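You operate a simulated robot arm through the tools that you are given. There is no shell and no other tool. Be economical: measure what you need, move in short steps, check, and stop when the job is done.

You are at the controls of a simulated robot arm. One attempt, no reset.

## Task
Thin the paint on the right plate at N23 with 2 more drops of water under High light.
Fine: dial to High first and that half off at the end; water from the dish beside the three jars by the teal-banded dropper; work it in with the teal-banded muller; put both back; the box's other half stays lit, its plate untouched.
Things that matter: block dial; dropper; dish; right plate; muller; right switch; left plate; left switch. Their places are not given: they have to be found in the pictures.

The check looks at the end state, three seconds after you hand in, the way a careful person would. Anything else that was tipped, shoved, dropped, spilled or broken makes it a failure.

## Robot
A 7-joint arm with a two-finger parallel gripper, fixed in place. Base frame: the origin is at the foot of the arm, x ahead of it, y to its left, z up; the work surface is at about z = 950. Lengths are in mm, angles in degrees, forces in N, time in s.
With the tool pointing down near the work surface it reaches from about 220 to 680 mm from the base axis. Its first joint turns from -66.0 to 66.0 degrees. Payload 2.4 kg.
The tool frame sits at the grasp point between the pads (the TCP): z along the fingers, y along the line on which they close. The tips reach 30 mm beyond it. The gripper opens to 94 mm. The fingers are 28 mm wide and 10 mm thick; the gripper's body (50 by 96 mm) begins 55 mm behind the TCP.
Orientation is that of the tool frame in the base frame, as [roll, pitch, yaw] about the fixed x, y, z axes, in that order (R = Rz(yaw) Ry(pitch) Rx(roll)). With the fingers straight down and closing along the base's y, the tool's x points along the base's -x, its y along +y and its z along -z.

## Interface
- The arm moves only by the tool play_rows. Its argument "commands" is a list of rows, each a list of 7 numbers: the opening, from 0 (shut) to 1 (fully open), then the shift along the tool's x, y, z in mm, then the turn, a rotation vector about the tool's x, y, z in rad. In form: [[gripper, x, y, z, rx, ry, rz], ...]. A call has 1 to 10 rows; each row shifts and turns the commanded pose from where the row before left it, along the tool's axes as they then stand. Rows are played at 5 a second. More than 50 mm and 8.6 degrees between two rows, or a gripper value outside its range, and nothing of the call is played. A pose out of reach is approached as far as the arm can. The call stops where the force on the tool passes 80 N (or 10 N more than at its start, if that is more) or the arm is blocked; 0.2 s more then pass. The fingers move at their own pace (about 153 mm/s each) and stop on an object; they squeeze with about 23 N. The grip force told is the motor's: it shows also when the fingers shut on nothing. Time passes only in rows, and 0.2 s behind the last, so rows that do not move let the fingers close. It gives the time, the measured TCP pose, the force on the tool (base axes), the opening and the grip force at its end, in the units of the frame above (readings bear some noise).
- Cameras (640 x 400 px; columns grow to the right, rows downward): "scene" is fixed at [48.7, 468.4, 1444.8]; the picture's right is [-0.73, -0.69, 0.00], its down [-0.41, 0.44, -0.80] and it looks along [0.55, -0.58, -0.60] (base axes); focal length 297 px, centre (320, 200). "wrist" rides on the gripper at [-37, 0, -58] in the tool frame; the picture's right is [0.00, -1.00, 0.00], its down [0.97, 0.00, -0.24] and it looks along [0.24, 0.00, 0.97] (tool axes); focal length 218 px, centre (320, 200).
- get_image(camera): a new picture of that camera. The clock stands still meanwhile.
- point_at(camera, pixels): there is no depth. For up to 12 entries [column, row, z] of the newest picture of that camera ("zoom" is the newest enlarged one), the place [x, y] in the base frame at which the ray of that pixel passes the height z, good to about 3 mm, but the place of the scene camera against the robot may be out by one fixed shift of up to 18 mm in any direction. The clock stands still meanwhile.
- enlarge(camera, box): a new picture of the part [left, top, right, bottom] of that camera's present view, enlarged. The clock stands still meanwhile.
- close_job(): hands the job in; it is judged then, once.

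Go step by step. Measure first, check grasps and placings, and put right what went wrong. The budget is 80 turns and 34 pictures, counting those below and the enlarged ones. Unless the task says otherwise, let go and move clear before handing in, and close with one line.

The tools are called as a command line: name --pt "numbers of a row" for each row, then --argument value for the rest, lists and objects as JSON in quotes. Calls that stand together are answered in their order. play_rows: Moves the arm, as the interface text tells. Its arguments: {"type":"object","properties":{"commands":{"type":"array"}},"required":["commands"]} The other tools are called the same way: get_image (camera) takes a picture; point_at (camera, pixels) gives the place at which the rays of pixels pass given heights; enlarge (camera, box) takes an enlarged picture of a part of a camera's view; close_job () hands the job in.

At the start:

```text
time: 0.0
ee_pos: [401.8, -51.3, 1233.1]
tool_rot: [180.0, 0.0, 180.0]
contact_force: [-0.1, 0.5, 0.2]
finger_gap: 94.0
finger_force: 0.0
```

scene: 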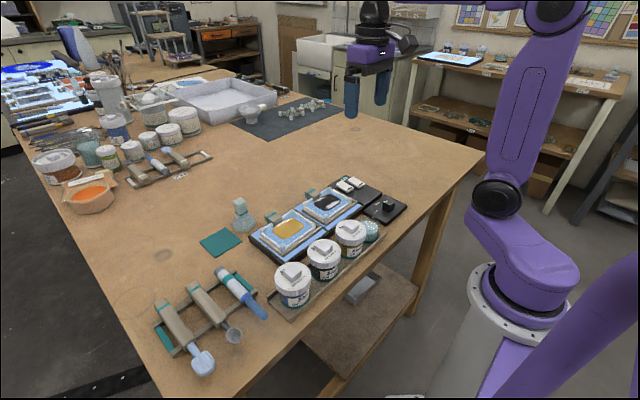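
wrist: 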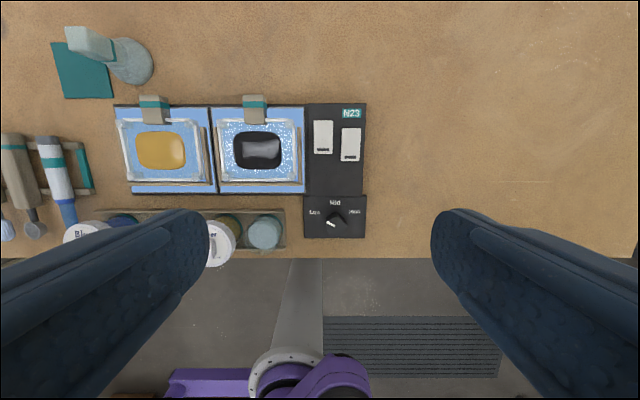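

The wrist view shows the lightbox at N23 (plates at ~(160,150) and (258,150), switches at (323,137) and (351,144), dial at (335,218)). The tools are on the left, so I'll enlarge to read details.

enlarge --camera "wrist" --box '[200, 80, 400, 260]'

enlarge --camera "wrist" --box '[0, 10, 240, 260]'

enlarge --camera "scene" --box '[130, 170, 420, 380]'

```text
2.22 times, centred on (300, 170) of wrist
```

zoom: 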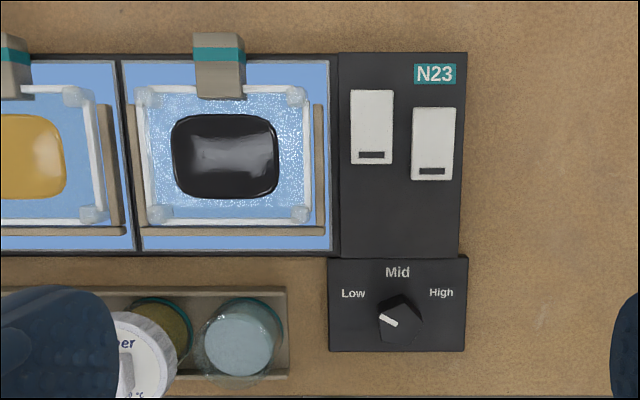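

```text
1.60 times, centred on (120, 135) of wrist
```

zoom: 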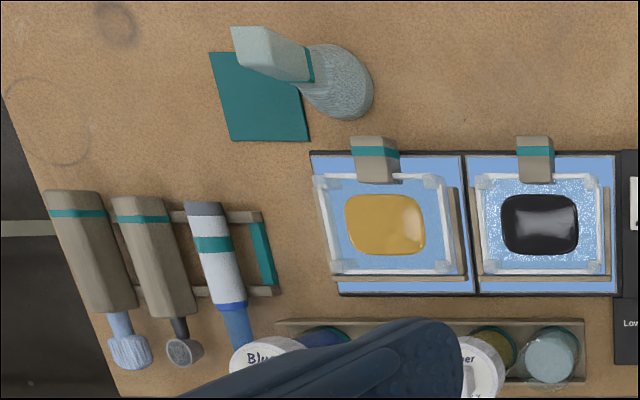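

```text
1.90 times, centred on (275, 275) of scene
```

zoom: 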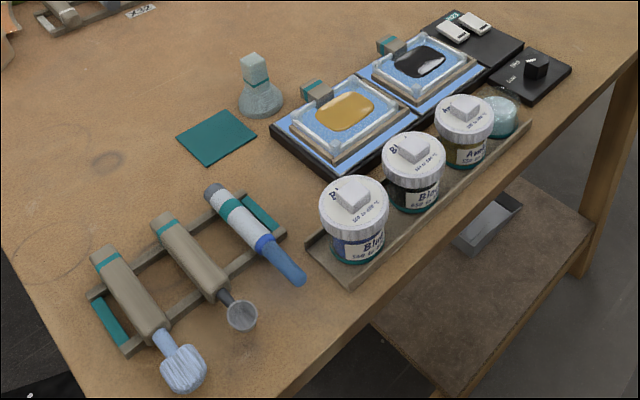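

The dial's white mark points at Low (zoom (388,320)). The dropper lies on the rack with its teal band and blue tip, and the muller stands right of the teal mat. I'll measure places at a few heights.

point_at --camera "wrist" --pixels '[[335, 219, 985], [323, 137, 970], [351, 144, 970], [258, 150, 970], [161, 150, 970], [264, 232, 970], [131, 62, 950], [90, 45, 1030], [83, 75, 950], [48, 142, 980], [70, 215, 975], [335, 238, 950]]'

point_at --camera "scene" --pixels '[[388, 207, 985], [371, 232, 970], [242, 222, 960], [239, 201, 1030], [221, 272, 980], [262, 315, 970], [221, 243, 950]]'

```text
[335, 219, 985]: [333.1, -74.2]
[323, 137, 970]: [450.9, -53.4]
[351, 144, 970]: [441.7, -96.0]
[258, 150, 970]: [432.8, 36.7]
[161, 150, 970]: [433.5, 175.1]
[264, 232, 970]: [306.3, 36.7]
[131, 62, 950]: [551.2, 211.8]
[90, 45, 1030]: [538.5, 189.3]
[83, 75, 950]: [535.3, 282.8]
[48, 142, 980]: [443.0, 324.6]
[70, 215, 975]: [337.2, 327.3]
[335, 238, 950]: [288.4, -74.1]
```

```text
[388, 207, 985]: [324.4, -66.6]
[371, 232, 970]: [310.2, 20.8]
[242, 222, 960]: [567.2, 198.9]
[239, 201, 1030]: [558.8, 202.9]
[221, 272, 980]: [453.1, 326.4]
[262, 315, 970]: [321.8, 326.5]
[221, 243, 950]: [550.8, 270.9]
```

The places agree between cameras within ~15 mm. I'll go in over the dial for a close look.

play_rows --pt "1 17 -8 48 0 0 0" --pt "1 17 -8 48 0 0 0" --pt "1 18 -7 47 0 0 0" --pt "1 0 0 0 0 0 0"

get_image --camera "wrist"

```text
refused: row 1 steps farther than a row can; nothing moved
```

```text
28 pictures are left
```

wrist: 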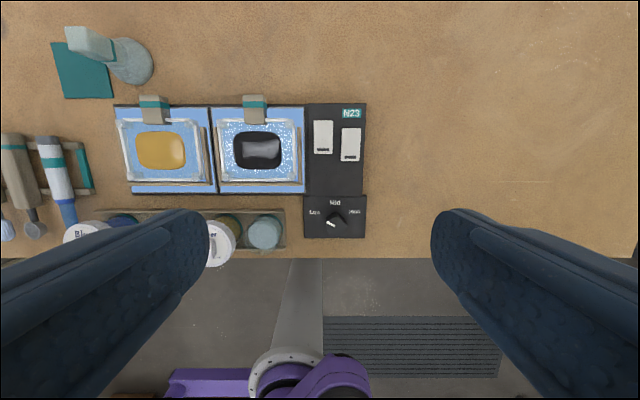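

The step was over 50 mm, so it was refused. I'll split it into smaller steps.

play_rows --pt "1 13 -6 36 0 0 0" --pt "1 13 -6 36 0 0 0" --pt "1 13 -6 36 0 0 0" --pt "1 13 -5 35 0 0 0" --pt "1 0 0 0 0 0 0"

get_image --camera "wrist"

```text
time: 1.2
ee_pos: [348.1, -76.2, 1089.3]
tool_rot: [180.0, 0.1, 180.0]
contact_force: [0.4, 1.2, -0.4]
finger_gap: 93.7
finger_force: 0.1
```

```text
27 pictures are left
```

wrist: 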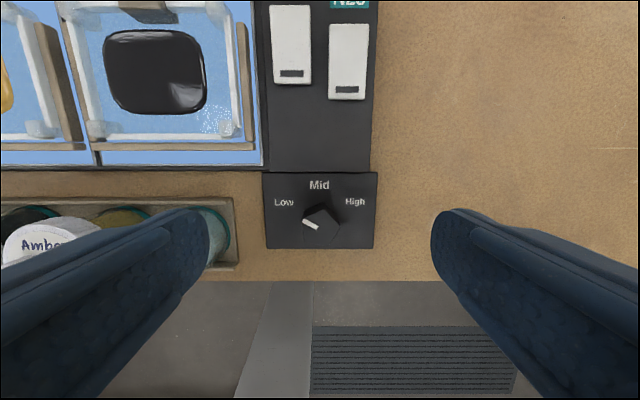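

The dial knob is at about (321,223). I'll enlarge it for its shape and mark in both views.

enlarge --camera "wrist" --box '[256, 170, 384, 250]'

enlarge --camera "scene" --box '[330, 160, 426, 230]'

```text
5.00 times, centred on (320, 210) of wrist
```

zoom: 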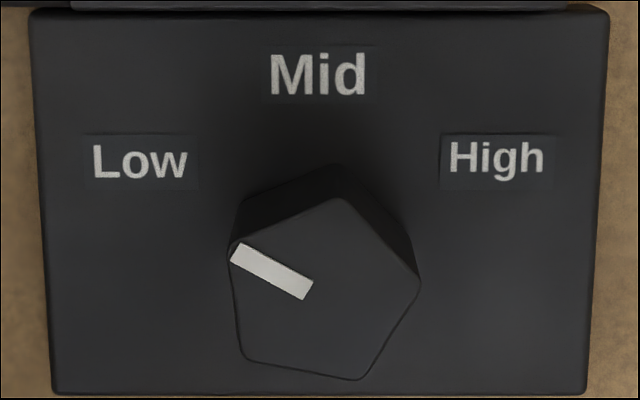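

```text
5.71 times, centred on (378, 195) of scene
```

zoom: 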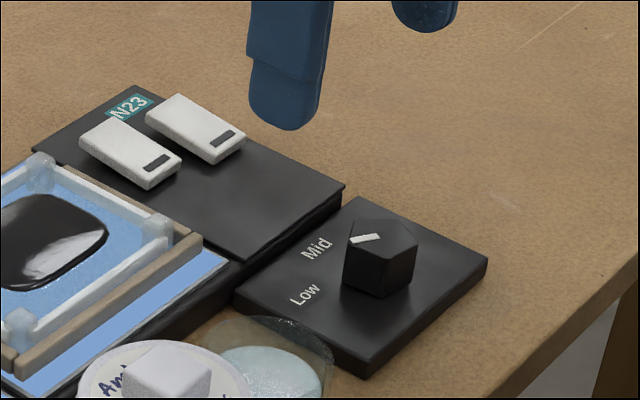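

The knob is a pentagon centred at about (320.5,-76.2), top near z 982. Its mark sits at ~150° (Low), so High should be ~-120° further, clockwise from above. I'll line the fingers up at +42° over the knob and lower to just above it.

play_rows --pt "0.6 14 0 20 0 0 0" --pt "0.6 13.6 0 20 0 0 0" --pt "0.6 0 0 0 0 0 -0.1466" --pt "0.6 0 0 0 0 0 -0.1466" --pt "0.6 0 0 0 0 0 -0.1466" --pt "0.6 0 0 0 0 0 -0.1466" --pt "0.6 0 0 0 0 0 -0.1466" --pt "0.6 0 0 15 0 0 0" --pt "0.6 0 0 0 0 0 0"

get_image --camera "wrist"

```text
time: 3.2
ee_pos: [322.0, -74.4, 1035.5]
tool_rot: [-180.0, 0.0, -137.9]
contact_force: [-0.1, 0.0, 0.6]
finger_gap: 56.3
finger_force: 0.2
```

```text
24 pictures are left
```

wrist: 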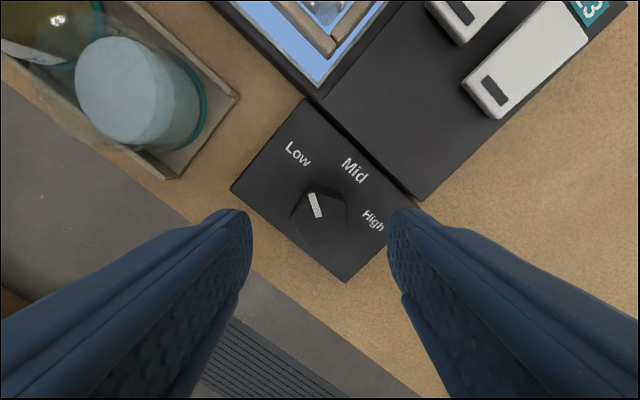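

The fingers are centred on the knob (~(319,224)) with ~3 mm still to go along tool x. I'll lower to z≈997 and close.

play_rows --pt "0.6 3 0 13 0 0 0" --pt "0.6 0 0 13 0 0 0" --pt "0.6 0 0 12 0 0 0" --pt "0.6 0 0 0 0 0 0" --pt "0.0 0 0 0 0 0 0" --pt "0.0 0 0 0 0 0 0" --pt "0.0 0 0 0 0 0 0"

```text
time: 4.8
ee_pos: [319.6, -76.6, 997.2]
tool_rot: [179.8, 0.0, -138.0]
contact_force: [-5.0, 7.5, -3.9]
finger_gap: 29.8
finger_force: 44.8
```

The knob is gripped (29.8 mm). I'll turn it clockwise, about 84° first.

play_rows --pt "0 0 0 0 0 0 0.1466" --pt "0 0 0 0 0 0 0.1466" --pt "0 0 0 0 0 0 0.1466" --pt "0 0 0 0 0 0 0.1466" --pt "0 0 0 0 0 0 0.1466" --pt "0 0 0 0 0 0 0.1466" --pt "0 0 0 0 0 0 0.1466" --pt "0 0 0 0 0 0 0.1466" --pt "0 0 0 0 0 0 0.1466" --pt "0 0 0 0 0 0 0.1466"

```text
time: 7.0
ee_pos: [321.2, -72.2, 998.0]
tool_rot: [179.9, 0.0, 137.9]
contact_force: [4.6, 49.9, -13.6]
finger_gap: 30.2
finger_force: 45.0
```

It turned 84°, but the grip pushes ~50 N in y (4 mm off commanded), so I'll relax the commanded position by that amount and continue turning.

play_rows --pt "0 2 3.5 0 0 0 0" --pt "0 0 0 0 0 0 0.1466" --pt "0 0 0 0 0 0 0.1466" --pt "0 0 0 0 0 0 0.1466" --pt "0 0 0 0 0 0 0.1466"

enlarge --camera "wrist" --box '[240, 150, 400, 250]'

```text
time: 8.2
ee_pos: [323.1, -72.3, 997.1]
tool_rot: [179.8, 0.1, 104.3]
contact_force: [13.3, 15.9, -11.9]
finger_gap: 29.9
finger_force: 45.3
```

```text
4.00 times, centred on (320, 200) of wrist
```

zoom: 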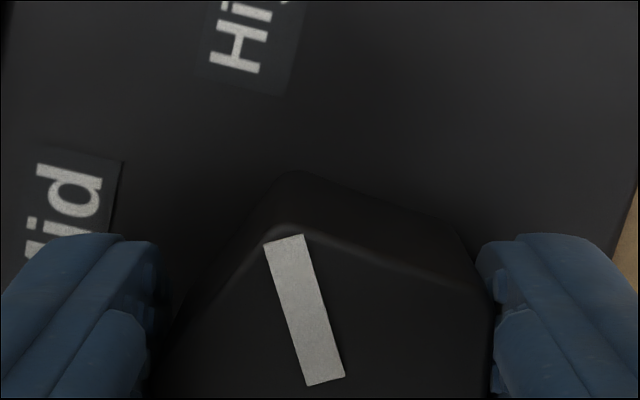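

The mark now points toward High (~30°, mirror of the Low mark). I'll add a 2° nudge, open, and lift to verify.

play_rows --pt "0 0 0 0 0 0 0.04" --pt "0 0 0 0 0 0 0" --pt "0.5 0 0 0 0 0 0" --pt "0.5 0 0 0 0 0 0" --pt "0.6 0 0 -30 0 0 0" --pt "0.6 0 0 -40 0 0 0" --pt "0.6 0 0 0 0 0 -0.1466" --pt "0.6 0 0 0 0 0 -0.1466" --pt "0.6 0 0 0 0 0 -0.1466" --pt "0.6 0 0 0 0 0 -0.1466"

play_rows --pt "0.6 0 0 -30 0 0 -0.1466" --pt "0.6 0 0 -40 0 0 -0.1466" --pt "0.6 0 0 0 0 0 -0.1466" --pt "0.6 0 0 0 0 0 -0.1466" --pt "0.6 0 0 0 0 0 -0.1466" --pt "0.6 0 0 0 0 0 0"

get_image --camera "wrist"

```text
time: 10.4
ee_pos: [320.1, -72.4, 1068.3]
tool_rot: [-180.0, 0.0, 135.8]
contact_force: [-0.8, 0.2, 0.1]
finger_gap: 56.2
finger_force: 0.0
```

```text
time: 11.8
ee_pos: [321.2, -72.0, 1137.2]
tool_rot: [180.0, 0.0, 177.8]
contact_force: [-0.5, 0.2, -0.1]
finger_gap: 56.5
finger_force: 0.1
```

```text
22 pictures are left
```

wrist: 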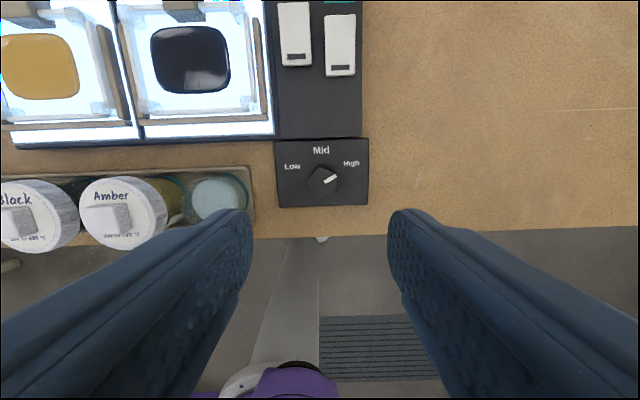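

The panel is bright and the dial is on High. I'll move above the dropper for a closer look.

play_rows --pt "1 0 0 0 0 0 -0.038" --pt "1 -10 42.5 0 0 0 0" --pt "1 -10 42.5 0 0 0 0" --pt "1 -10 42.5 0 0 0 0" --pt "1 -10 42.5 0 0 0 0" --pt "1 -10 42.5 0 0 0 0" --pt "1 -10 42.5 0 0 0 0" --pt "1 -10 42.5 0 0 0 0" --pt "1 -10 42.5 0 0 0 0" --pt "1 -10 42.5 0 0 0 0"

get_image --camera "wrist"

enlarge --camera "scene" --box '[150, 250, 310, 350]'

```text
time: 14.0
ee_pos: [410.2, 310.4, 1136.6]
tool_rot: [180.0, 0.0, 179.9]
contact_force: [-0.9, 0.9, -0.4]
finger_gap: 94.0
finger_force: 0.1
```

```text
21 pictures are left
```

wrist: 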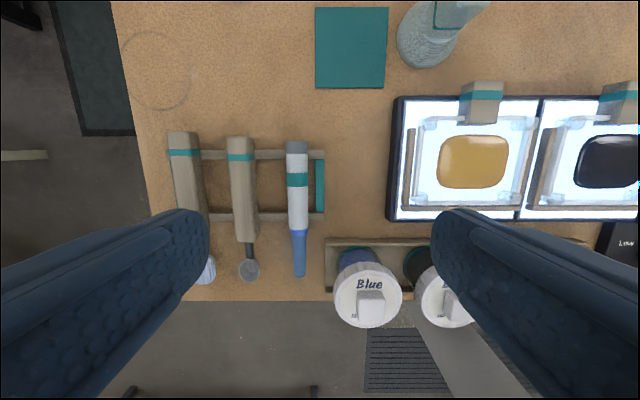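

```text
4.00 times, centred on (230, 300) of scene
```

zoom: 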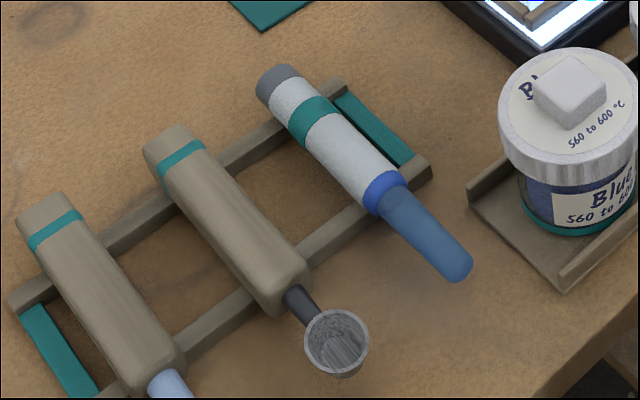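

The dropper lies nearly along x: grey cap at (297,143), blue tip at (300,277). I'll measure its points.

point_at --camera "wrist" --pixels '[[297, 143, 978], [300, 277, 978], [298, 188, 978], [299, 230, 978], [287, 205, 978], [308, 205, 978], [320, 180, 960], [425, 35, 950], [352, 48, 950], [300, 154, 960], [300, 216, 960]]'

point_at --camera "zoom" --pixels '[[272, 78, 978], [460, 270, 978], [312, 118, 978], [385, 190, 978]]'

enlarge --camera "wrist" --box '[260, 130, 350, 290]'

```text
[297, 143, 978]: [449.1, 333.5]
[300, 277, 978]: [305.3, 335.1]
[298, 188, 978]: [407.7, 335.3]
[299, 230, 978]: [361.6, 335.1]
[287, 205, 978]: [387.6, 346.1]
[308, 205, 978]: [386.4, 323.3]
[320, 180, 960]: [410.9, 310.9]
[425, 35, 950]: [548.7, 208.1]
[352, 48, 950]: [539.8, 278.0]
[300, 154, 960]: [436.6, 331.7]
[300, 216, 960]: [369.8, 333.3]
```

```text
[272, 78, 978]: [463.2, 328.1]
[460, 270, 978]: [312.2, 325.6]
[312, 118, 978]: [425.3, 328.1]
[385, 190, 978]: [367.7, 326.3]
```

```text
2.50 times, centred on (305, 210) of wrist
```

zoom: 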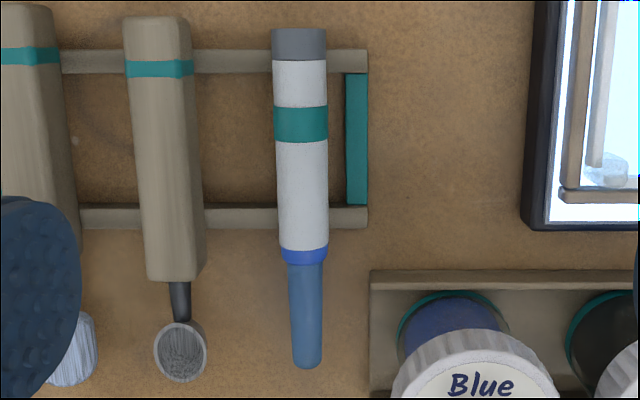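

The dropper axis is at y≈334, z≈973, spanning x 305–450. I'll lower over x≈400 between the rack bars with a partial opening and the tips kept above the bars.

play_rows --pt "0.5 10 23.4 20 0 0 0" --pt "0.45 0 0 35 0 0 0" --pt "0.45 0 0 35 0 0 0" --pt "0.45 0 0 30 0 0 0" --pt "0.45 0 0 20 0 0 0" --pt "0.45 0 0 0 0 0 0"

enlarge --camera "scene" --box '[150, 220, 310, 320]'

```text
time: 15.4
ee_pos: [401.1, 333.1, 997.2]
tool_rot: [180.0, 0.1, 179.8]
contact_force: [-0.4, -0.3, 0.0]
finger_gap: 42.2
finger_force: 0.0
```

```text
4.00 times, centred on (230, 270) of scene
```

zoom: 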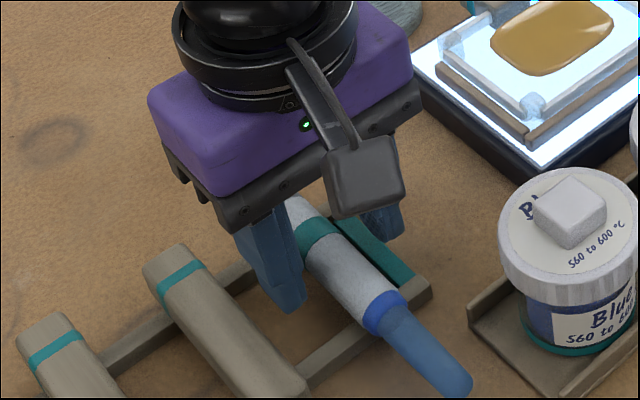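

The fingers straddle the dropper body cleanly and nothing is touched. I'll close and check the grip.

play_rows --pt "0.2 0 0 1 0 0 0" --pt "0.15 0 0 0 0 0 0" --pt "0.15 0 0 0 0 0 0" --pt "0.15 0 0 0 0 0 0"

```text
time: 16.4
ee_pos: [401.3, 333.4, 996.8]
tool_rot: [179.8, 0.1, 179.8]
contact_force: [-1.1, 0.9, 16.0]
finger_gap: 21.0
finger_force: 22.8
```

Gripped at 21 mm. Lifting 60 mm to clear the rack and check.

play_rows --pt "0.12 0 0 -10 0 0 0" --pt "0.12 0 0 -20 0 0 0" --pt "0.12 0 0 -35 0 0 0" --pt "0.12 0 0 -35 0 0 0" --pt "0.12 0 0 0 0 0 0"

get_image --camera "scene"

```text
time: 17.6
ee_pos: [401.3, 332.8, 1096.9]
tool_rot: [180.0, -0.1, 179.9]
contact_force: [0.9, 0.9, -0.7]
finger_gap: 21.3
finger_force: 22.7
```

```text
17 pictures are left
```

scene: 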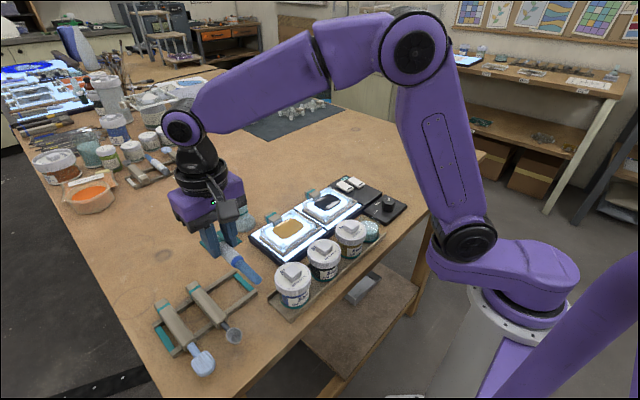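

The dropper is held securely. I'll carry it over beside the dish to locate the dish accurately before tilting.

play_rows --pt "0.12 0 0 -30 0 0 0" --pt "0.12 8 -40 -3 0 0 0" --pt "0.12 8 -40 -3 0 0 0" --pt "0.12 8 -40 -3 0 0 0" --pt "0.12 8 -40 -2 0 0 0" --pt "0.12 8 -40 -2 0 0 0" --pt "0.12 0 -40 0 0 0 0" --pt "0.12 0 0 0 0 0 0"

get_image --camera "wrist"

```text
time: 19.4
ee_pos: [360.5, 93.4, 1139.5]
tool_rot: [179.9, 0.0, 179.9]
contact_force: [-0.5, 0.4, -0.9]
finger_gap: 21.4
finger_force: 23.2
```

```text
16 pictures are left
```

wrist: 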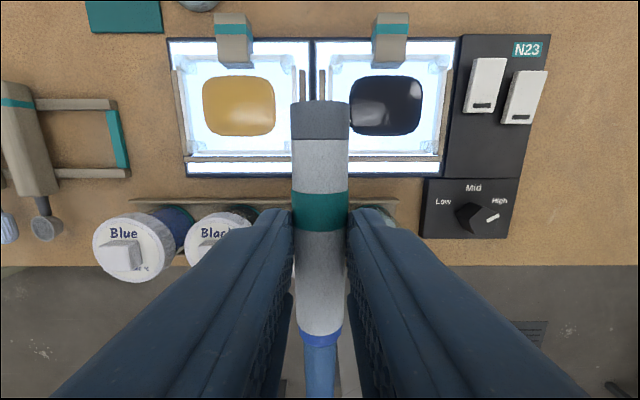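

The dish centre works out to about (310, 35), water z≈979. I'll move above it with extra height and tilt the dropper tip-down by 60° about tool y.

play_rows --pt "0.12 12 -29 -20 0 0 0" --pt "0.12 11.5 -29.4 -20 0 0 0" --pt "0.12 0 0 0 0 -0.1496 0" --pt "0.12 0 0 0 0 -0.1496 0" --pt "0.12 0 0 0 0 -0.1496 0" --pt "0.12 0 0 0 0 -0.1496 0" --pt "0.12 0 0 0 0 -0.1496 0" --pt "0.12 0 0 0 0 -0.1496 0" --pt "0.12 0 0 0 0 -0.1496 0" --pt "0.12 0 0 0 0 0 0"

```text
time: 21.6
ee_pos: [336.0, 35.9, 1179.4]
tool_rot: [-180.0, 42.9, 179.9]
contact_force: [0.0, 0.3, 0.2]
finger_gap: 21.1
finger_force: 23.5
out of reach, approached as far as the arm can: row 8, 9
```

Tilt stopped at ~43° because the arm runs out of reach this close in. I'll back off two rows and see the commanded state before turning the tilt direction sideways.

play_rows --pt "0.12 0 0 0 0 0.1496 0" --pt "0.12 0 0 0 0 0.1496 0" --pt "0.12 0 0 0 0 0 0"

```text
time: 22.4
ee_pos: [336.9, 34.3, 1180.0]
tool_rot: [180.0, 25.5, 179.9]
contact_force: [0.9, 1.1, -1.0]
finger_gap: 21.2
finger_force: 23.0
```

The command clamps to the reached pose. I'll level the tool, then yaw +90° so the tilt goes sideways.

play_rows --pt "0.12 0 0 0 0 0.1483 0" --pt "0.12 0 0 0 0 0.1483 0" --pt "0.12 0 0 0 0 0.1483 0" --pt "0.12 0 0 0 0 0 -0.1428" --pt "0.12 0 0 0 0 0 -0.1428" --pt "0.12 0 0 0 0 0 -0.1428" --pt "0.12 0 0 0 0 0 -0.1428" --pt "0.12 0 0 0 0 0 -0.1428" --pt "0.12 0 0 0 0 0 -0.1428" --pt "0.12 0 0 0 0 0 0"

play_rows --pt "0.12 0 0 0 0 0 -0.1428" --pt "0.12 0 0 0 0 0 -0.1428" --pt "0.12 0 0 0 0 0 -0.1428" --pt "0.12 0 0 0 0 0 -0.1428" --pt "0.12 0 0 0 0 0 -0.1428" --pt "0.12 0 0 0 0 -0.1496 0" --pt "0.12 0 0 0 0 -0.1496 0" --pt "0.12 0 0 0 0 -0.1496 0" --pt "0.12 0 0 0 0 -0.1496 0" --pt "0.12 0 0 0 0 -0.1496 0"

play_rows --pt "0.12 0 0 0 0 -0.1496 0" --pt "0.12 0 0 0 0 -0.1496 0" --pt "0.12 0 0 0 0 -0.1496 0" --pt "0.12 0 0 0 0 -0.1496 0" --pt "0.12 0 0 0 0 0 0"

```text
time: 24.6
ee_pos: [338.2, 34.7, 1178.7]
tool_rot: [-179.7, 0.1, -130.9]
contact_force: [0.9, 0.5, -0.2]
finger_gap: 21.6
finger_force: 22.9
```

```text
time: 26.8
ee_pos: [336.7, 33.6, 1180.1]
tool_rot: [-179.6, 43.0, -89.9]
contact_force: [-0.6, -0.2, -0.8]
finger_gap: 21.6
finger_force: 22.9
```

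```text
time: 28.0
ee_pos: [337.2, 35.6, 1179.6]
tool_rot: [-178.8, 77.3, -89.1]
contact_force: [-0.7, -0.2, -0.8]
finger_gap: 21.3
finger_force: 22.5
```

Tilt reached 77°. I'll check the held dropper and the dish in the scene view.

enlarge --camera "scene" --box '[270, 110, 430, 260]'

```text
2.67 times, centred on (350, 185) of scene
```

zoom: 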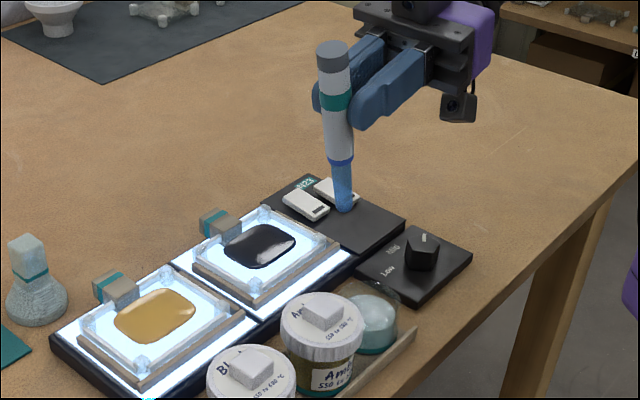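

The dropper hangs almost upright. I'll enlarge the dish region for a precise location.

enlarge --camera "scene" --box '[345, 205, 393, 250]'

```text
8.89 times, centred on (369, 228) of scene
```

zoom: 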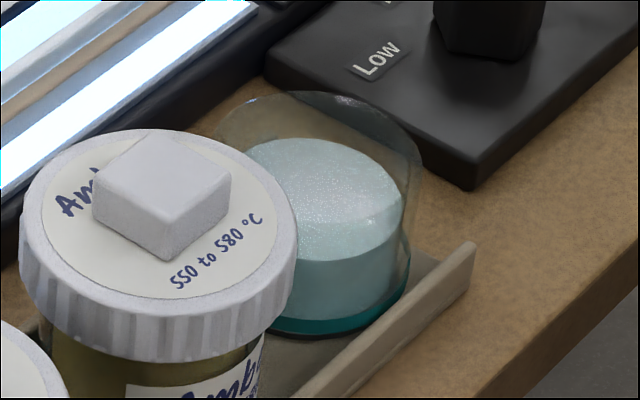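

The cup is about half full of water. I'll use the exact projection for water, base and rim centres, plus the dial knob as a reference.

point_at --camera "zoom" --pixels '[[318, 200, 981], [320, 272, 953], [318, 154, 1000], [318, 154, 995], [403, 190, 981], [472, 188, 950]]'

point_at --camera "scene" --pixels '[[389.4, 201.1, 982], [359, 188.75, 1081], [388, 207, 985]]'

point_at --camera "wrist" --pixels '[[320, 200, 1000]]'

```text
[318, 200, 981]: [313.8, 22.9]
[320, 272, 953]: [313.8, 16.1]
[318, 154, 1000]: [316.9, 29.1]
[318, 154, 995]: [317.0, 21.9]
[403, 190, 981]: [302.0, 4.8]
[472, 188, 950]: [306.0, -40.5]
```

```text
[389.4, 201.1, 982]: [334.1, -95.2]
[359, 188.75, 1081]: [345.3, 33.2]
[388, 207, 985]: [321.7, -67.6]
```

```text
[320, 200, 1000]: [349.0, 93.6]
```

Combining both cameras the dish centre is about (308,31), water ~981, rim ~1000. I'll move the tip over the cup centre and down to just above the rim, then check.

play_rows --pt "0.12 1.45 28.7 -6.4 0 0 0" --pt "0.12 20 0 4.5 0 0 0" --pt "0.12 25 0 5.5 0 0 0" --pt "0.12 23 0 5 0 0 0" --pt "0.12 0 0 0 0 0 0"

enlarge --camera "scene" --box '[335, 170, 415, 250]'

```text
time: 29.2
ee_pos: [308.6, 28.0, 1108.4]
tool_rot: [-179.1, 77.1, -89.2]
contact_force: [-0.1, -0.4, -1.3]
finger_gap: 21.2
finger_force: 23.0
```

```text
5.00 times, centred on (375, 210) of scene
```

zoom: 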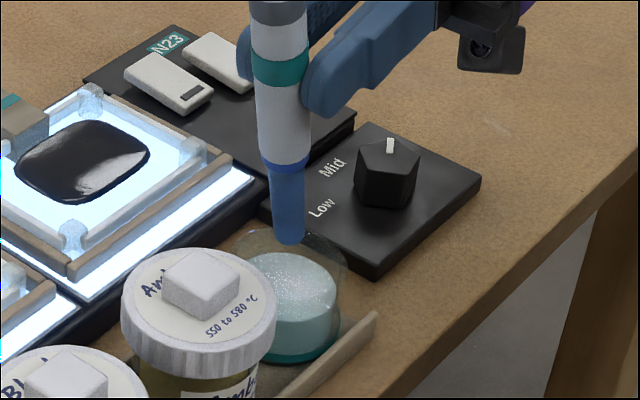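

The tip projects straight onto the water's centre. I'll dip ~39 mm down (tip ≈ 970), watching force.

play_rows --pt "0.12 13 0 2.9 0 0 0" --pt "0.12 13 0 2.9 0 0 0" --pt "0.12 12 0 2.8 0 0 0" --pt "0.12 0 0 0 0 0 0" --pt "0.12 0 0 0 0 0 0"

play_rows --pt "0.19 0 0 0 0 0 0" --pt "0.19 0 0 0 0 0 0" --pt "0.19 0 0 0 0 0 0"

enlarge --camera "scene" --box '[335, 170, 415, 250]'

```text
time: 30.4
ee_pos: [308.5, 28.7, 1070.5]
tool_rot: [-179.2, 77.1, -89.2]
contact_force: [0.6, 0.5, -0.5]
finger_gap: 21.2
finger_force: 23.3
```

```text
time: 31.2
ee_pos: [308.6, 26.4, 1070.5]
tool_rot: [-179.1, 77.1, -89.2]
contact_force: [-0.1, -0.6, -0.8]
finger_gap: 21.2
finger_force: 22.4
```

```text
5.00 times, centred on (375, 210) of scene
```

zoom: 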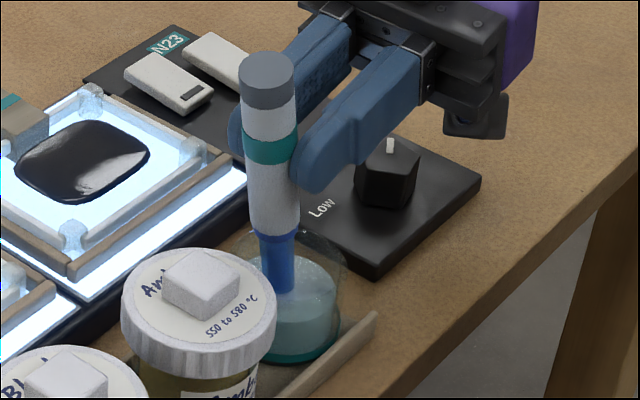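

The tip turned a deeper blue, so it has taken up water. I'll lift out and move over the right plate's paint centre (~(433,36)).

play_rows --pt "0.12 -16 0 -3.6 0 0 0" --pt "0.12 -16 0 -3.6 0 0 0" --pt "0.12 -16 0 -3.6 0 0 0" --pt "0.12 0 -41.5 2 0 0 0" --pt "0.12 0 -41.5 2 0 0 0" --pt "0.12 -1 -41.5 2 0 0 0" --pt "0.12 0 0 0 0 0 0"

enlarge --camera "scene" --box '[280, 140, 380, 230]'

```text
time: 32.8
ee_pos: [433.3, 34.5, 1119.8]
tool_rot: [-179.0, 77.1, -89.4]
contact_force: [-0.4, 0.8, -1.4]
finger_gap: 21.3
finger_force: 23.2
```

```text
4.44 times, centred on (330, 185) of scene
```

zoom: 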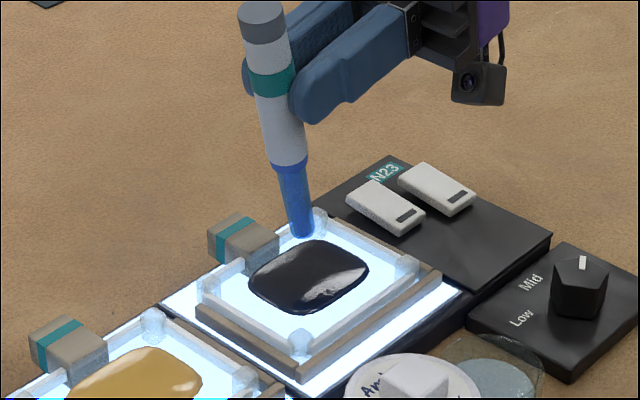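

I'll check the paint centre against the tip using the same camera.

point_at --camera "zoom" --pixels '[[302, 237, 1021], [308, 277, 972], [308, 277, 980], [308, 277, 990], [307, 315, 985], [312, 240, 972]]'

```text
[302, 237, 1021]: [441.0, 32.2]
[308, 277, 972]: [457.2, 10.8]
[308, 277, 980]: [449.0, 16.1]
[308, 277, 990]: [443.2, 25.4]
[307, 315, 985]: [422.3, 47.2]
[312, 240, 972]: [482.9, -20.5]
```

The paint surface is around z 985–990 centred near (433.5,33), and the tip is nearly above it. I'll lower the tip to ~12 mm above the paint and look.

play_rows --pt "0.12 10.5 0 -0.5 0 0 0" --pt "0.12 8.5 0 0 0 0 0" --pt "0.12 0 0 0 0 0 0"

enlarge --camera "scene" --box '[290, 160, 370, 215]'

```text
time: 33.6
ee_pos: [432.7, 30.0, 1102.7]
tool_rot: [-179.2, 77.1, -89.2]
contact_force: [0.3, 0.1, -0.7]
finger_gap: 21.4
finger_force: 22.7
```

```text
7.27 times, centred on (330, 188) of scene
```

zoom: 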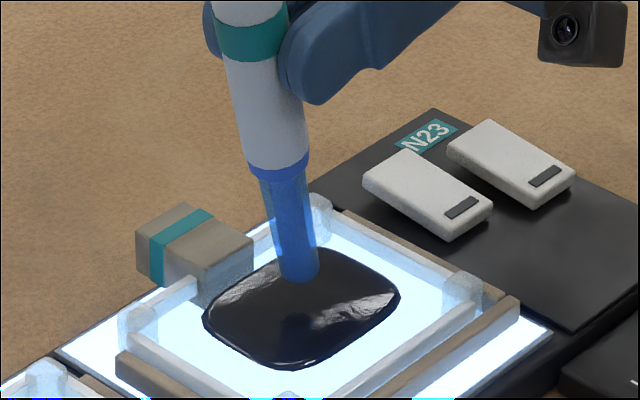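

The tip is ~13 mm over the paint's middle and still deep blue. I'll try one firmer squeeze pulse and then relax.

play_rows --pt "0.12 0 0 0 0 0 0" --pt "0.0 0 0 0 0 0 0" --pt "0.0 0 0 0 0 0 0"

play_rows --pt "0.15 0 0 0 0 0 0" --pt "0.15 0 0 0 0 0 0"

enlarge --camera "scene" --box '[290, 160, 370, 215]'

```text
time: 34.4
ee_pos: [434.2, 29.3, 1101.3]
tool_rot: [-179.2, 77.1, -89.2]
contact_force: [1.0, 0.3, -0.8]
finger_gap: 21.1
finger_force: 23.2
```

```text
time: 35.0
ee_pos: [433.0, 29.4, 1101.6]
tool_rot: [-179.1, 77.1, -89.2]
contact_force: [0.4, -0.5, -1.9]
finger_gap: 21.3
finger_force: 22.3
```

```text
7.27 times, centred on (330, 188) of scene
```

zoom: 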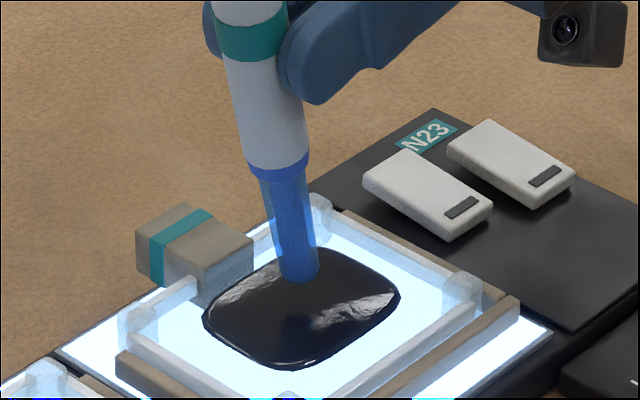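

No visible change, so force isn't the trigger. I'll bring the tip down gently to touch the paint surface, then lift and look.

play_rows --pt "0.12 6 0 1.4 0 0 0" --pt "0.12 6 0 1.4 0 0 0" --pt "0.12 0 0 0 0 0 0"

enlarge --camera "scene" --box '[290, 160, 370, 215]'

```text
time: 35.8
ee_pos: [433.3, 28.6, 1089.9]
tool_rot: [-178.9, 77.2, -89.1]
contact_force: [-1.3, -0.2, 0.7]
finger_gap: 21.6
finger_force: 23.1
```

```text
7.27 times, centred on (330, 188) of scene
```

zoom: 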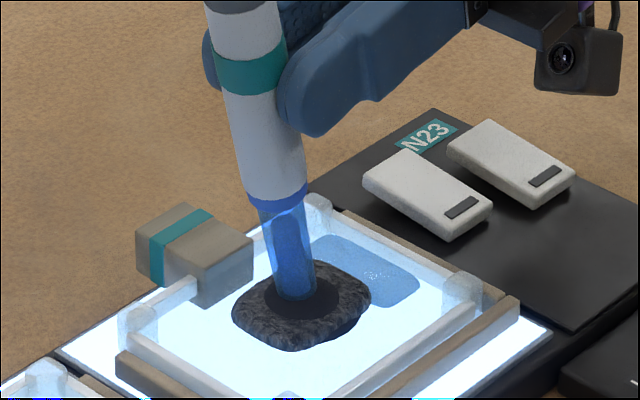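

Contact released water: a pale patch appears beside the paint at (375,270) and the fill level in the tip dropped. I'll lift 20 mm and look to count what was dispensed.

play_rows --pt "0.12 -10 0 -2.3 0 0 0" --pt "0.12 -10 0 -2.3 0 0 0" --pt "0.12 0 0 0 0 0 0"

enlarge --camera "scene" --box '[290, 160, 370, 215]'

```text
time: 36.6
ee_pos: [433.4, 29.5, 1109.2]
tool_rot: [-179.0, 77.1, -89.1]
contact_force: [-0.6, 0.1, -0.4]
finger_gap: 21.4
finger_force: 22.7
```

```text
7.27 times, centred on (330, 188) of scene
```

zoom: 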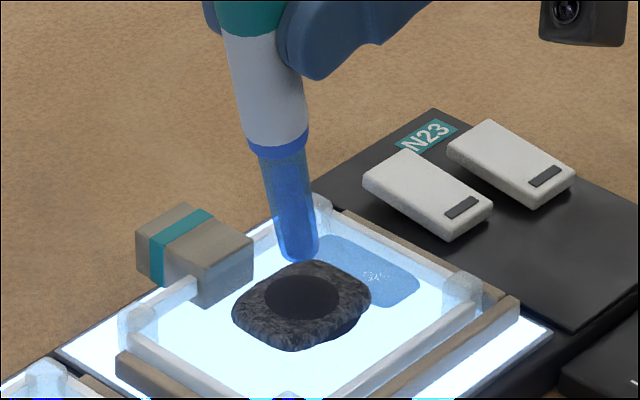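

One wet spot is visible in the paint's centre and the tip still holds water. I'll touch down once more the same way and lift back.

play_rows --pt "0.12 10 0 2.3 0 0 0" --pt "0.12 10 0 2.3 0 0 0" --pt "0.12 0 0 0 0 0 0" --pt "0.12 -10 0 -2.3 0 0 0" --pt "0.12 -10 0 -2.3 0 0 0" --pt "0.12 0 0 0 0 0 0"

enlarge --camera "scene" --box '[290, 160, 370, 215]'

```text
time: 38.0
ee_pos: [434.6, 29.2, 1110.7]
tool_rot: [-179.1, 77.1, -89.2]
contact_force: [1.0, -0.4, -1.2]
finger_gap: 21.7
finger_force: 23.1
```

```text
7.27 times, centred on (330, 188) of scene
```

zoom: 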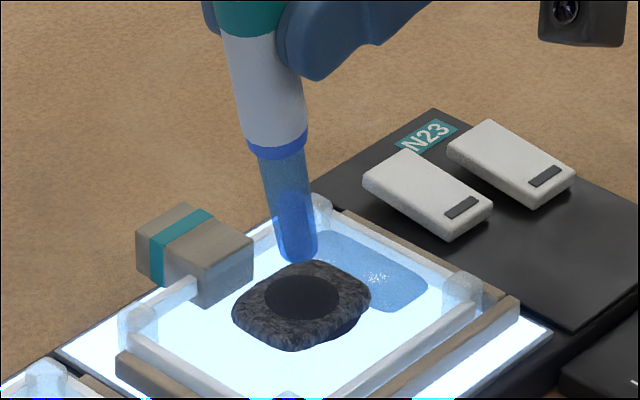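

The fill dropped another step and the patch grew slightly, so two drops have been given. I'll lift away, level the tool and yaw back for returning the dropper.

play_rows --pt "0.12 -30 0 -6.8 0 0 0" --pt "0.12 -30 0 -6.8 0 0 0" --pt "0.12 0 0 0 0 0.1496 0" --pt "0.12 0 0 0 0 0.1496 0" --pt "0.12 0 0 0 0 0.1496 0" --pt "0.12 0 0 0 0 0.1496 0" --pt "0.12 0 0 0 0 0.1496 0" --pt "0.12 0 0 0 0 0.1496 0" --pt "0.12 0 0 0 0 0.1496 0" --pt "0.12 0 0 0 0 0.1496 0"

play_rows --pt "0.12 0 0 0 0 0.148 0" --pt "0.12 0 0 0 0 0 0.143" --pt "0.12 0 0 0 0 0 0.143" --pt "0.12 0 0 0 0 0 0.143" --pt "0.12 0 0 0 0 0 0.143" --pt "0.12 0 0 0 0 0 0.143" --pt "0.12 0 0 0 0 0 0.143" --pt "0.12 0 0 0 0 0 0.143" --pt "0.12 0 0 0 0 0 0.143" --pt "0.12 0 0 0 0 0 0.143"

play_rows --pt "0.12 0 0 0 0 0 0.143" --pt "0.12 0 0 0 0 0 0.143" --pt "0.12 0 0 0 0 0 0"

```text
time: 40.2
ee_pos: [431.7, 28.8, 1170.4]
tool_rot: [-179.8, 8.4, -90.3]
contact_force: [0.0, 0.0, -1.0]
finger_gap: 21.0
finger_force: 22.9
```

```text
time: 42.4
ee_pos: [433.6, 29.8, 1170.9]
tool_rot: [-179.9, 0.2, -164.1]
contact_force: [0.8, 0.8, -0.8]
finger_gap: 21.1
finger_force: 22.4
```

```text
time: 43.2
ee_pos: [432.3, 30.1, 1170.8]
tool_rot: [180.0, 0.2, 179.7]
contact_force: [0.1, 0.2, -1.1]
finger_gap: 21.5
finger_force: 22.6
```

Orientation restored. I'll carry the dropper back above its rack place.

play_rows --pt "0.12 0 0 0 0 0.0035 -0.005" --pt "0.12 4.5 43.3 0 0 0 0" --pt "0.12 4.5 43.3 0 0 0 0" --pt "0.12 4.5 43.3 0 0 0 0" --pt "0.12 4.5 43.3 0 0 0 0" --pt "0.12 4.5 43.3 0 0 0 0" --pt "0.12 4.5 43.3 0 0 0 0" --pt "0.12 4.5 43.3 0 0 0 0" --pt "0.12 0 0 45 0 0 0" --pt "0.12 0 0 0 0 0 0"

```text
time: 45.4
ee_pos: [400.4, 332.4, 1126.5]
tool_rot: [180.0, 0.0, -179.9]
contact_force: [-0.5, -1.2, -1.0]
finger_gap: 21.3
finger_force: 23.0
```

Positioned above the rack. I'll lower to the grasp height.

play_rows --pt "0.12 -0.7 0.8 40 0 0 0" --pt "0.12 0 0 40 0 0 0" --pt "0.12 0 0 30 0 0 0" --pt "0.12 0 0 10 0 0 0" --pt "0.12 0 0 7 0 0 0" --pt "0.12 0 0 2 0 0 0" --pt "0.12 0 0 0 0 0 0"

```text
time: 47.0
ee_pos: [400.4, 331.8, 1000.2]
tool_rot: [179.9, 0.1, -179.9]
contact_force: [-1.4, 0.3, 4.9]
finger_gap: 21.1
finger_force: 23.0
```

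Light contact (5 N) shows it is seated on the rack. I'll release gently and rise.

play_rows --pt "0.26 0 0 0.5 0 0 0" --pt "0.3 0 0 0 0 0 0" --pt "0.42 0 0 0 0 0 0" --pt "0.42 0 0 0 0 0 0" --pt "0.42 0 0 -20 0 0 0" --pt "0.42 0 0 -40 0 0 0" --pt "0.5 0 0 -45 0 0 0" --pt "0.5 0 0 -45 0 0 0"

get_image --camera "scene"

```text
time: 48.8
ee_pos: [401.5, 333.9, 1147.5]
tool_rot: [179.9, 0.0, -179.9]
contact_force: [0.0, 0.1, 0.0]
finger_gap: 46.9
finger_force: 0.1
```

```text
5 pictures are left
```

scene: 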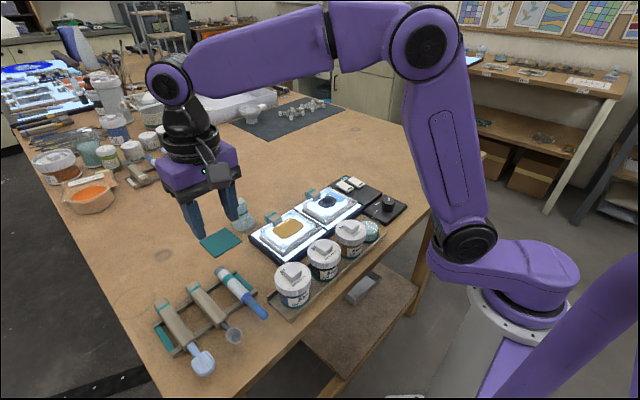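

The dropper is back on the rack. Next, the muller: I'll move above it (~(549,209)) and look down.

play_rows --pt "0.6 -34.6 -31.2 0 0 0 0" --pt "0.6 -34.6 -31.2 0 0 0 0" --pt "0.6 -34.6 -31.2 0 0 0 0" --pt "0.6 -34.6 -31.2 0 0 0 0" --pt "0.6 0 0 0 0 0 0"

get_image --camera "wrist"

```text
time: 50.0
ee_pos: [539.5, 208.4, 1147.6]
tool_rot: [180.0, 0.0, -179.9]
contact_force: [-0.1, -0.1, -0.1]
finger_gap: 56.3
finger_force: 0.1
```

```text
4 pictures are left
```

wrist: 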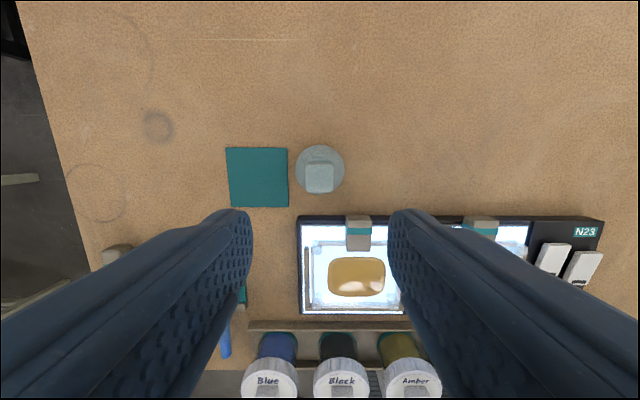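

The muller's square handle top is at (319,178), aligned with the fingers, axis ≈ (552,209). I'll lower around the handle and grip.

play_rows --pt "0.6 -12.5 0.6 25 0 0 0" --pt "0.6 0 0 35 0 0 0" --pt "0.6 0 0 35 0 0 0" --pt "0.6 0 0 22 0 0 0" --pt "0.6 0 0 10 0 0 0" --pt "0.6 0 0 0 0 0 0" --pt "0.1 0 0 0 0 0 0" --pt "0.1 0 0 0 0 0 0" --pt "0.1 0 0 0 0 0 0"

```text
time: 52.0
ee_pos: [551.5, 209.4, 1020.6]
tool_rot: [180.0, 0.0, -180.0]
contact_force: [-0.8, -0.7, -0.9]
finger_gap: 27.8
finger_force: 22.7
```

The handle is gripped at 27.8 mm. I'll lift, carry it over the right plate's paint, and lower to just above.

play_rows --pt "0.1 0 0 -40 0 0 0" --pt "0.1 0 0 -40 0 0 0" --pt "0.1 0 0 -30 0 0 0" --pt "0.1 23.6 -35.2 0 0 0 0" --pt "0.1 23.6 -35.2 0 0 0 0" --pt "0.1 23.6 -35.2 0 0 0 0" --pt "0.1 23.6 -35.2 0 0 0 0" --pt "0.1 23.6 -35.2 0 0 0 0" --pt "0.1 0 0 35 0 0 0" --pt "0.1 0 0 20 0 0 0"

enlarge --camera "scene" --box '[280, 140, 380, 225]'

```text
time: 54.2
ee_pos: [433.8, 32.9, 1075.0]
tool_rot: [179.8, 0.0, -180.0]
contact_force: [-0.7, 0.3, -1.4]
finger_gap: 27.9
finger_force: 22.9
```

```text
4.71 times, centred on (330, 182) of scene
```

zoom: 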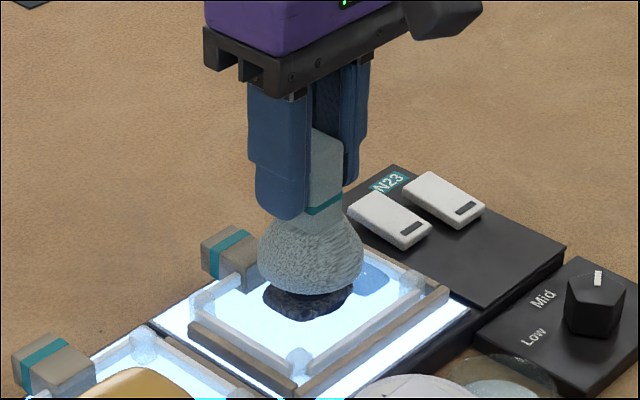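

The muller hangs centred above the paint. I'll lower in small steps and watch the force.

play_rows --pt "0.1 0 0 5 0 0 0" --pt "0.1 0 0 5 0 0 0" --pt "0.1 0 0 3 0 0 0" --pt "0.1 0 0 0 0 0 0"

```text
time: 55.2
ee_pos: [436.1, 33.7, 1060.3]
tool_rot: [179.9, -0.1, -179.9]
contact_force: [0.0, 0.7, -2.4]
finger_gap: 28.0
finger_force: 22.9
```

play_rows --pt "0.1 0 0 2 0 0 0" --pt "0.1 0 0 2 0 0 0" --pt "0.1 0 0 2 0 0 0" --pt "0.1 0 0 0 0 0 0"

```text
time: 56.2
ee_pos: [435.4, 33.4, 1055.4]
tool_rot: [179.9, 0.0, -179.9]
contact_force: [-0.5, 0.3, -1.6]
finger_gap: 27.9
finger_force: 23.1
```

No contact yet with the foot at ~985. I'll keep lowering slowly.

play_rows --pt "0.1 0 0 2 0 0 0" --pt "0.1 0 0 2 0 0 0" --pt "0.1 0 0 0 0 0 0"

play_rows --pt "0.1 0 0 1.5 0 0 0" --pt "0.1 0 0 1.5 0 0 0" --pt "0.1 0 0 0 0 0 0"

```text
time: 57.0
ee_pos: [436.8, 33.3, 1052.5]
tool_rot: [179.8, 0.2, -179.9]
contact_force: [0.6, -0.8, 19.6]
finger_gap: 28.0
finger_force: 23.0
```

```text
time: 57.8
ee_pos: [435.9, 33.1, 1050.1]
tool_rot: [179.9, 0.1, -180.0]
contact_force: [2.7, 0.9, 20.9]
finger_gap: 27.6
finger_force: 23.3
```

The foot contacts the plate at ~20 N. I'll ease off slightly and mull in small ellipses inside the frame.

play_rows --pt "0.1 7 0 -1 0 0 0" --pt "0.1 -2 8.5 0 0 0 0" --pt "0.1 -5 3.5 0 0 0 0" --pt "0.1 -5 -3.5 0 0 0 0" --pt "0.1 -2 -8.5 0 0 0 0" --pt "0.1 2 -8.5 0 0 0 0" --pt "0.1 5 -3.5 0 0 0 0" --pt "0.1 5 3.5 0 0 0 0" --pt "0.1 2 8.5 0 0 0 0"

play_rows --pt "0.1 -2 8.5 0 0 0 0" --pt "0.1 -5 3.5 0 0 0 0" --pt "0.1 -5 -3.5 0 0 0 0" --pt "0.1 -2 -8.5 0 0 0 0" --pt "0.1 2 -8.5 0 0 0 0" --pt "0.1 5 -3.5 0 0 0 0" --pt "0.1 5 3.5 0 0 0 0" --pt "0.1 2 8.5 0 0 0 0"

play_rows --pt "0.1 -2 8.5 0 0 0 0" --pt "0.1 -5 3.5 0 0 0 0" --pt "0.1 -5 -3.5 0 0 0 0" --pt "0.1 -2 -8.5 0 0 0 0" --pt "0.1 2 -8.5 0 0 0 0" --pt "0.1 5 -3.5 0 0 0 0" --pt "0.1 5 3.5 0 0 0 0" --pt "0.1 2 8.5 0 0 0 0"

```text
time: 59.8
ee_pos: [427.5, 32.3, 1050.2]
tool_rot: [179.9, 0.0, -179.9]
contact_force: [-1.3, -0.2, -2.7]
finger_gap: 27.8
finger_force: 22.7
```

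```text
time: 61.6
ee_pos: [429.5, 33.9, 1049.5]
tool_rot: [179.8, 0.1, -179.9]
contact_force: [0.6, -0.5, -1.5]
finger_gap: 28.2
finger_force: 22.8
```

```text
time: 63.4
ee_pos: [428.9, 32.7, 1049.9]
tool_rot: [179.9, 0.0, -179.8]
contact_force: [0.0, 0.1, -0.9]
finger_gap: 27.9
finger_force: 23.0
```

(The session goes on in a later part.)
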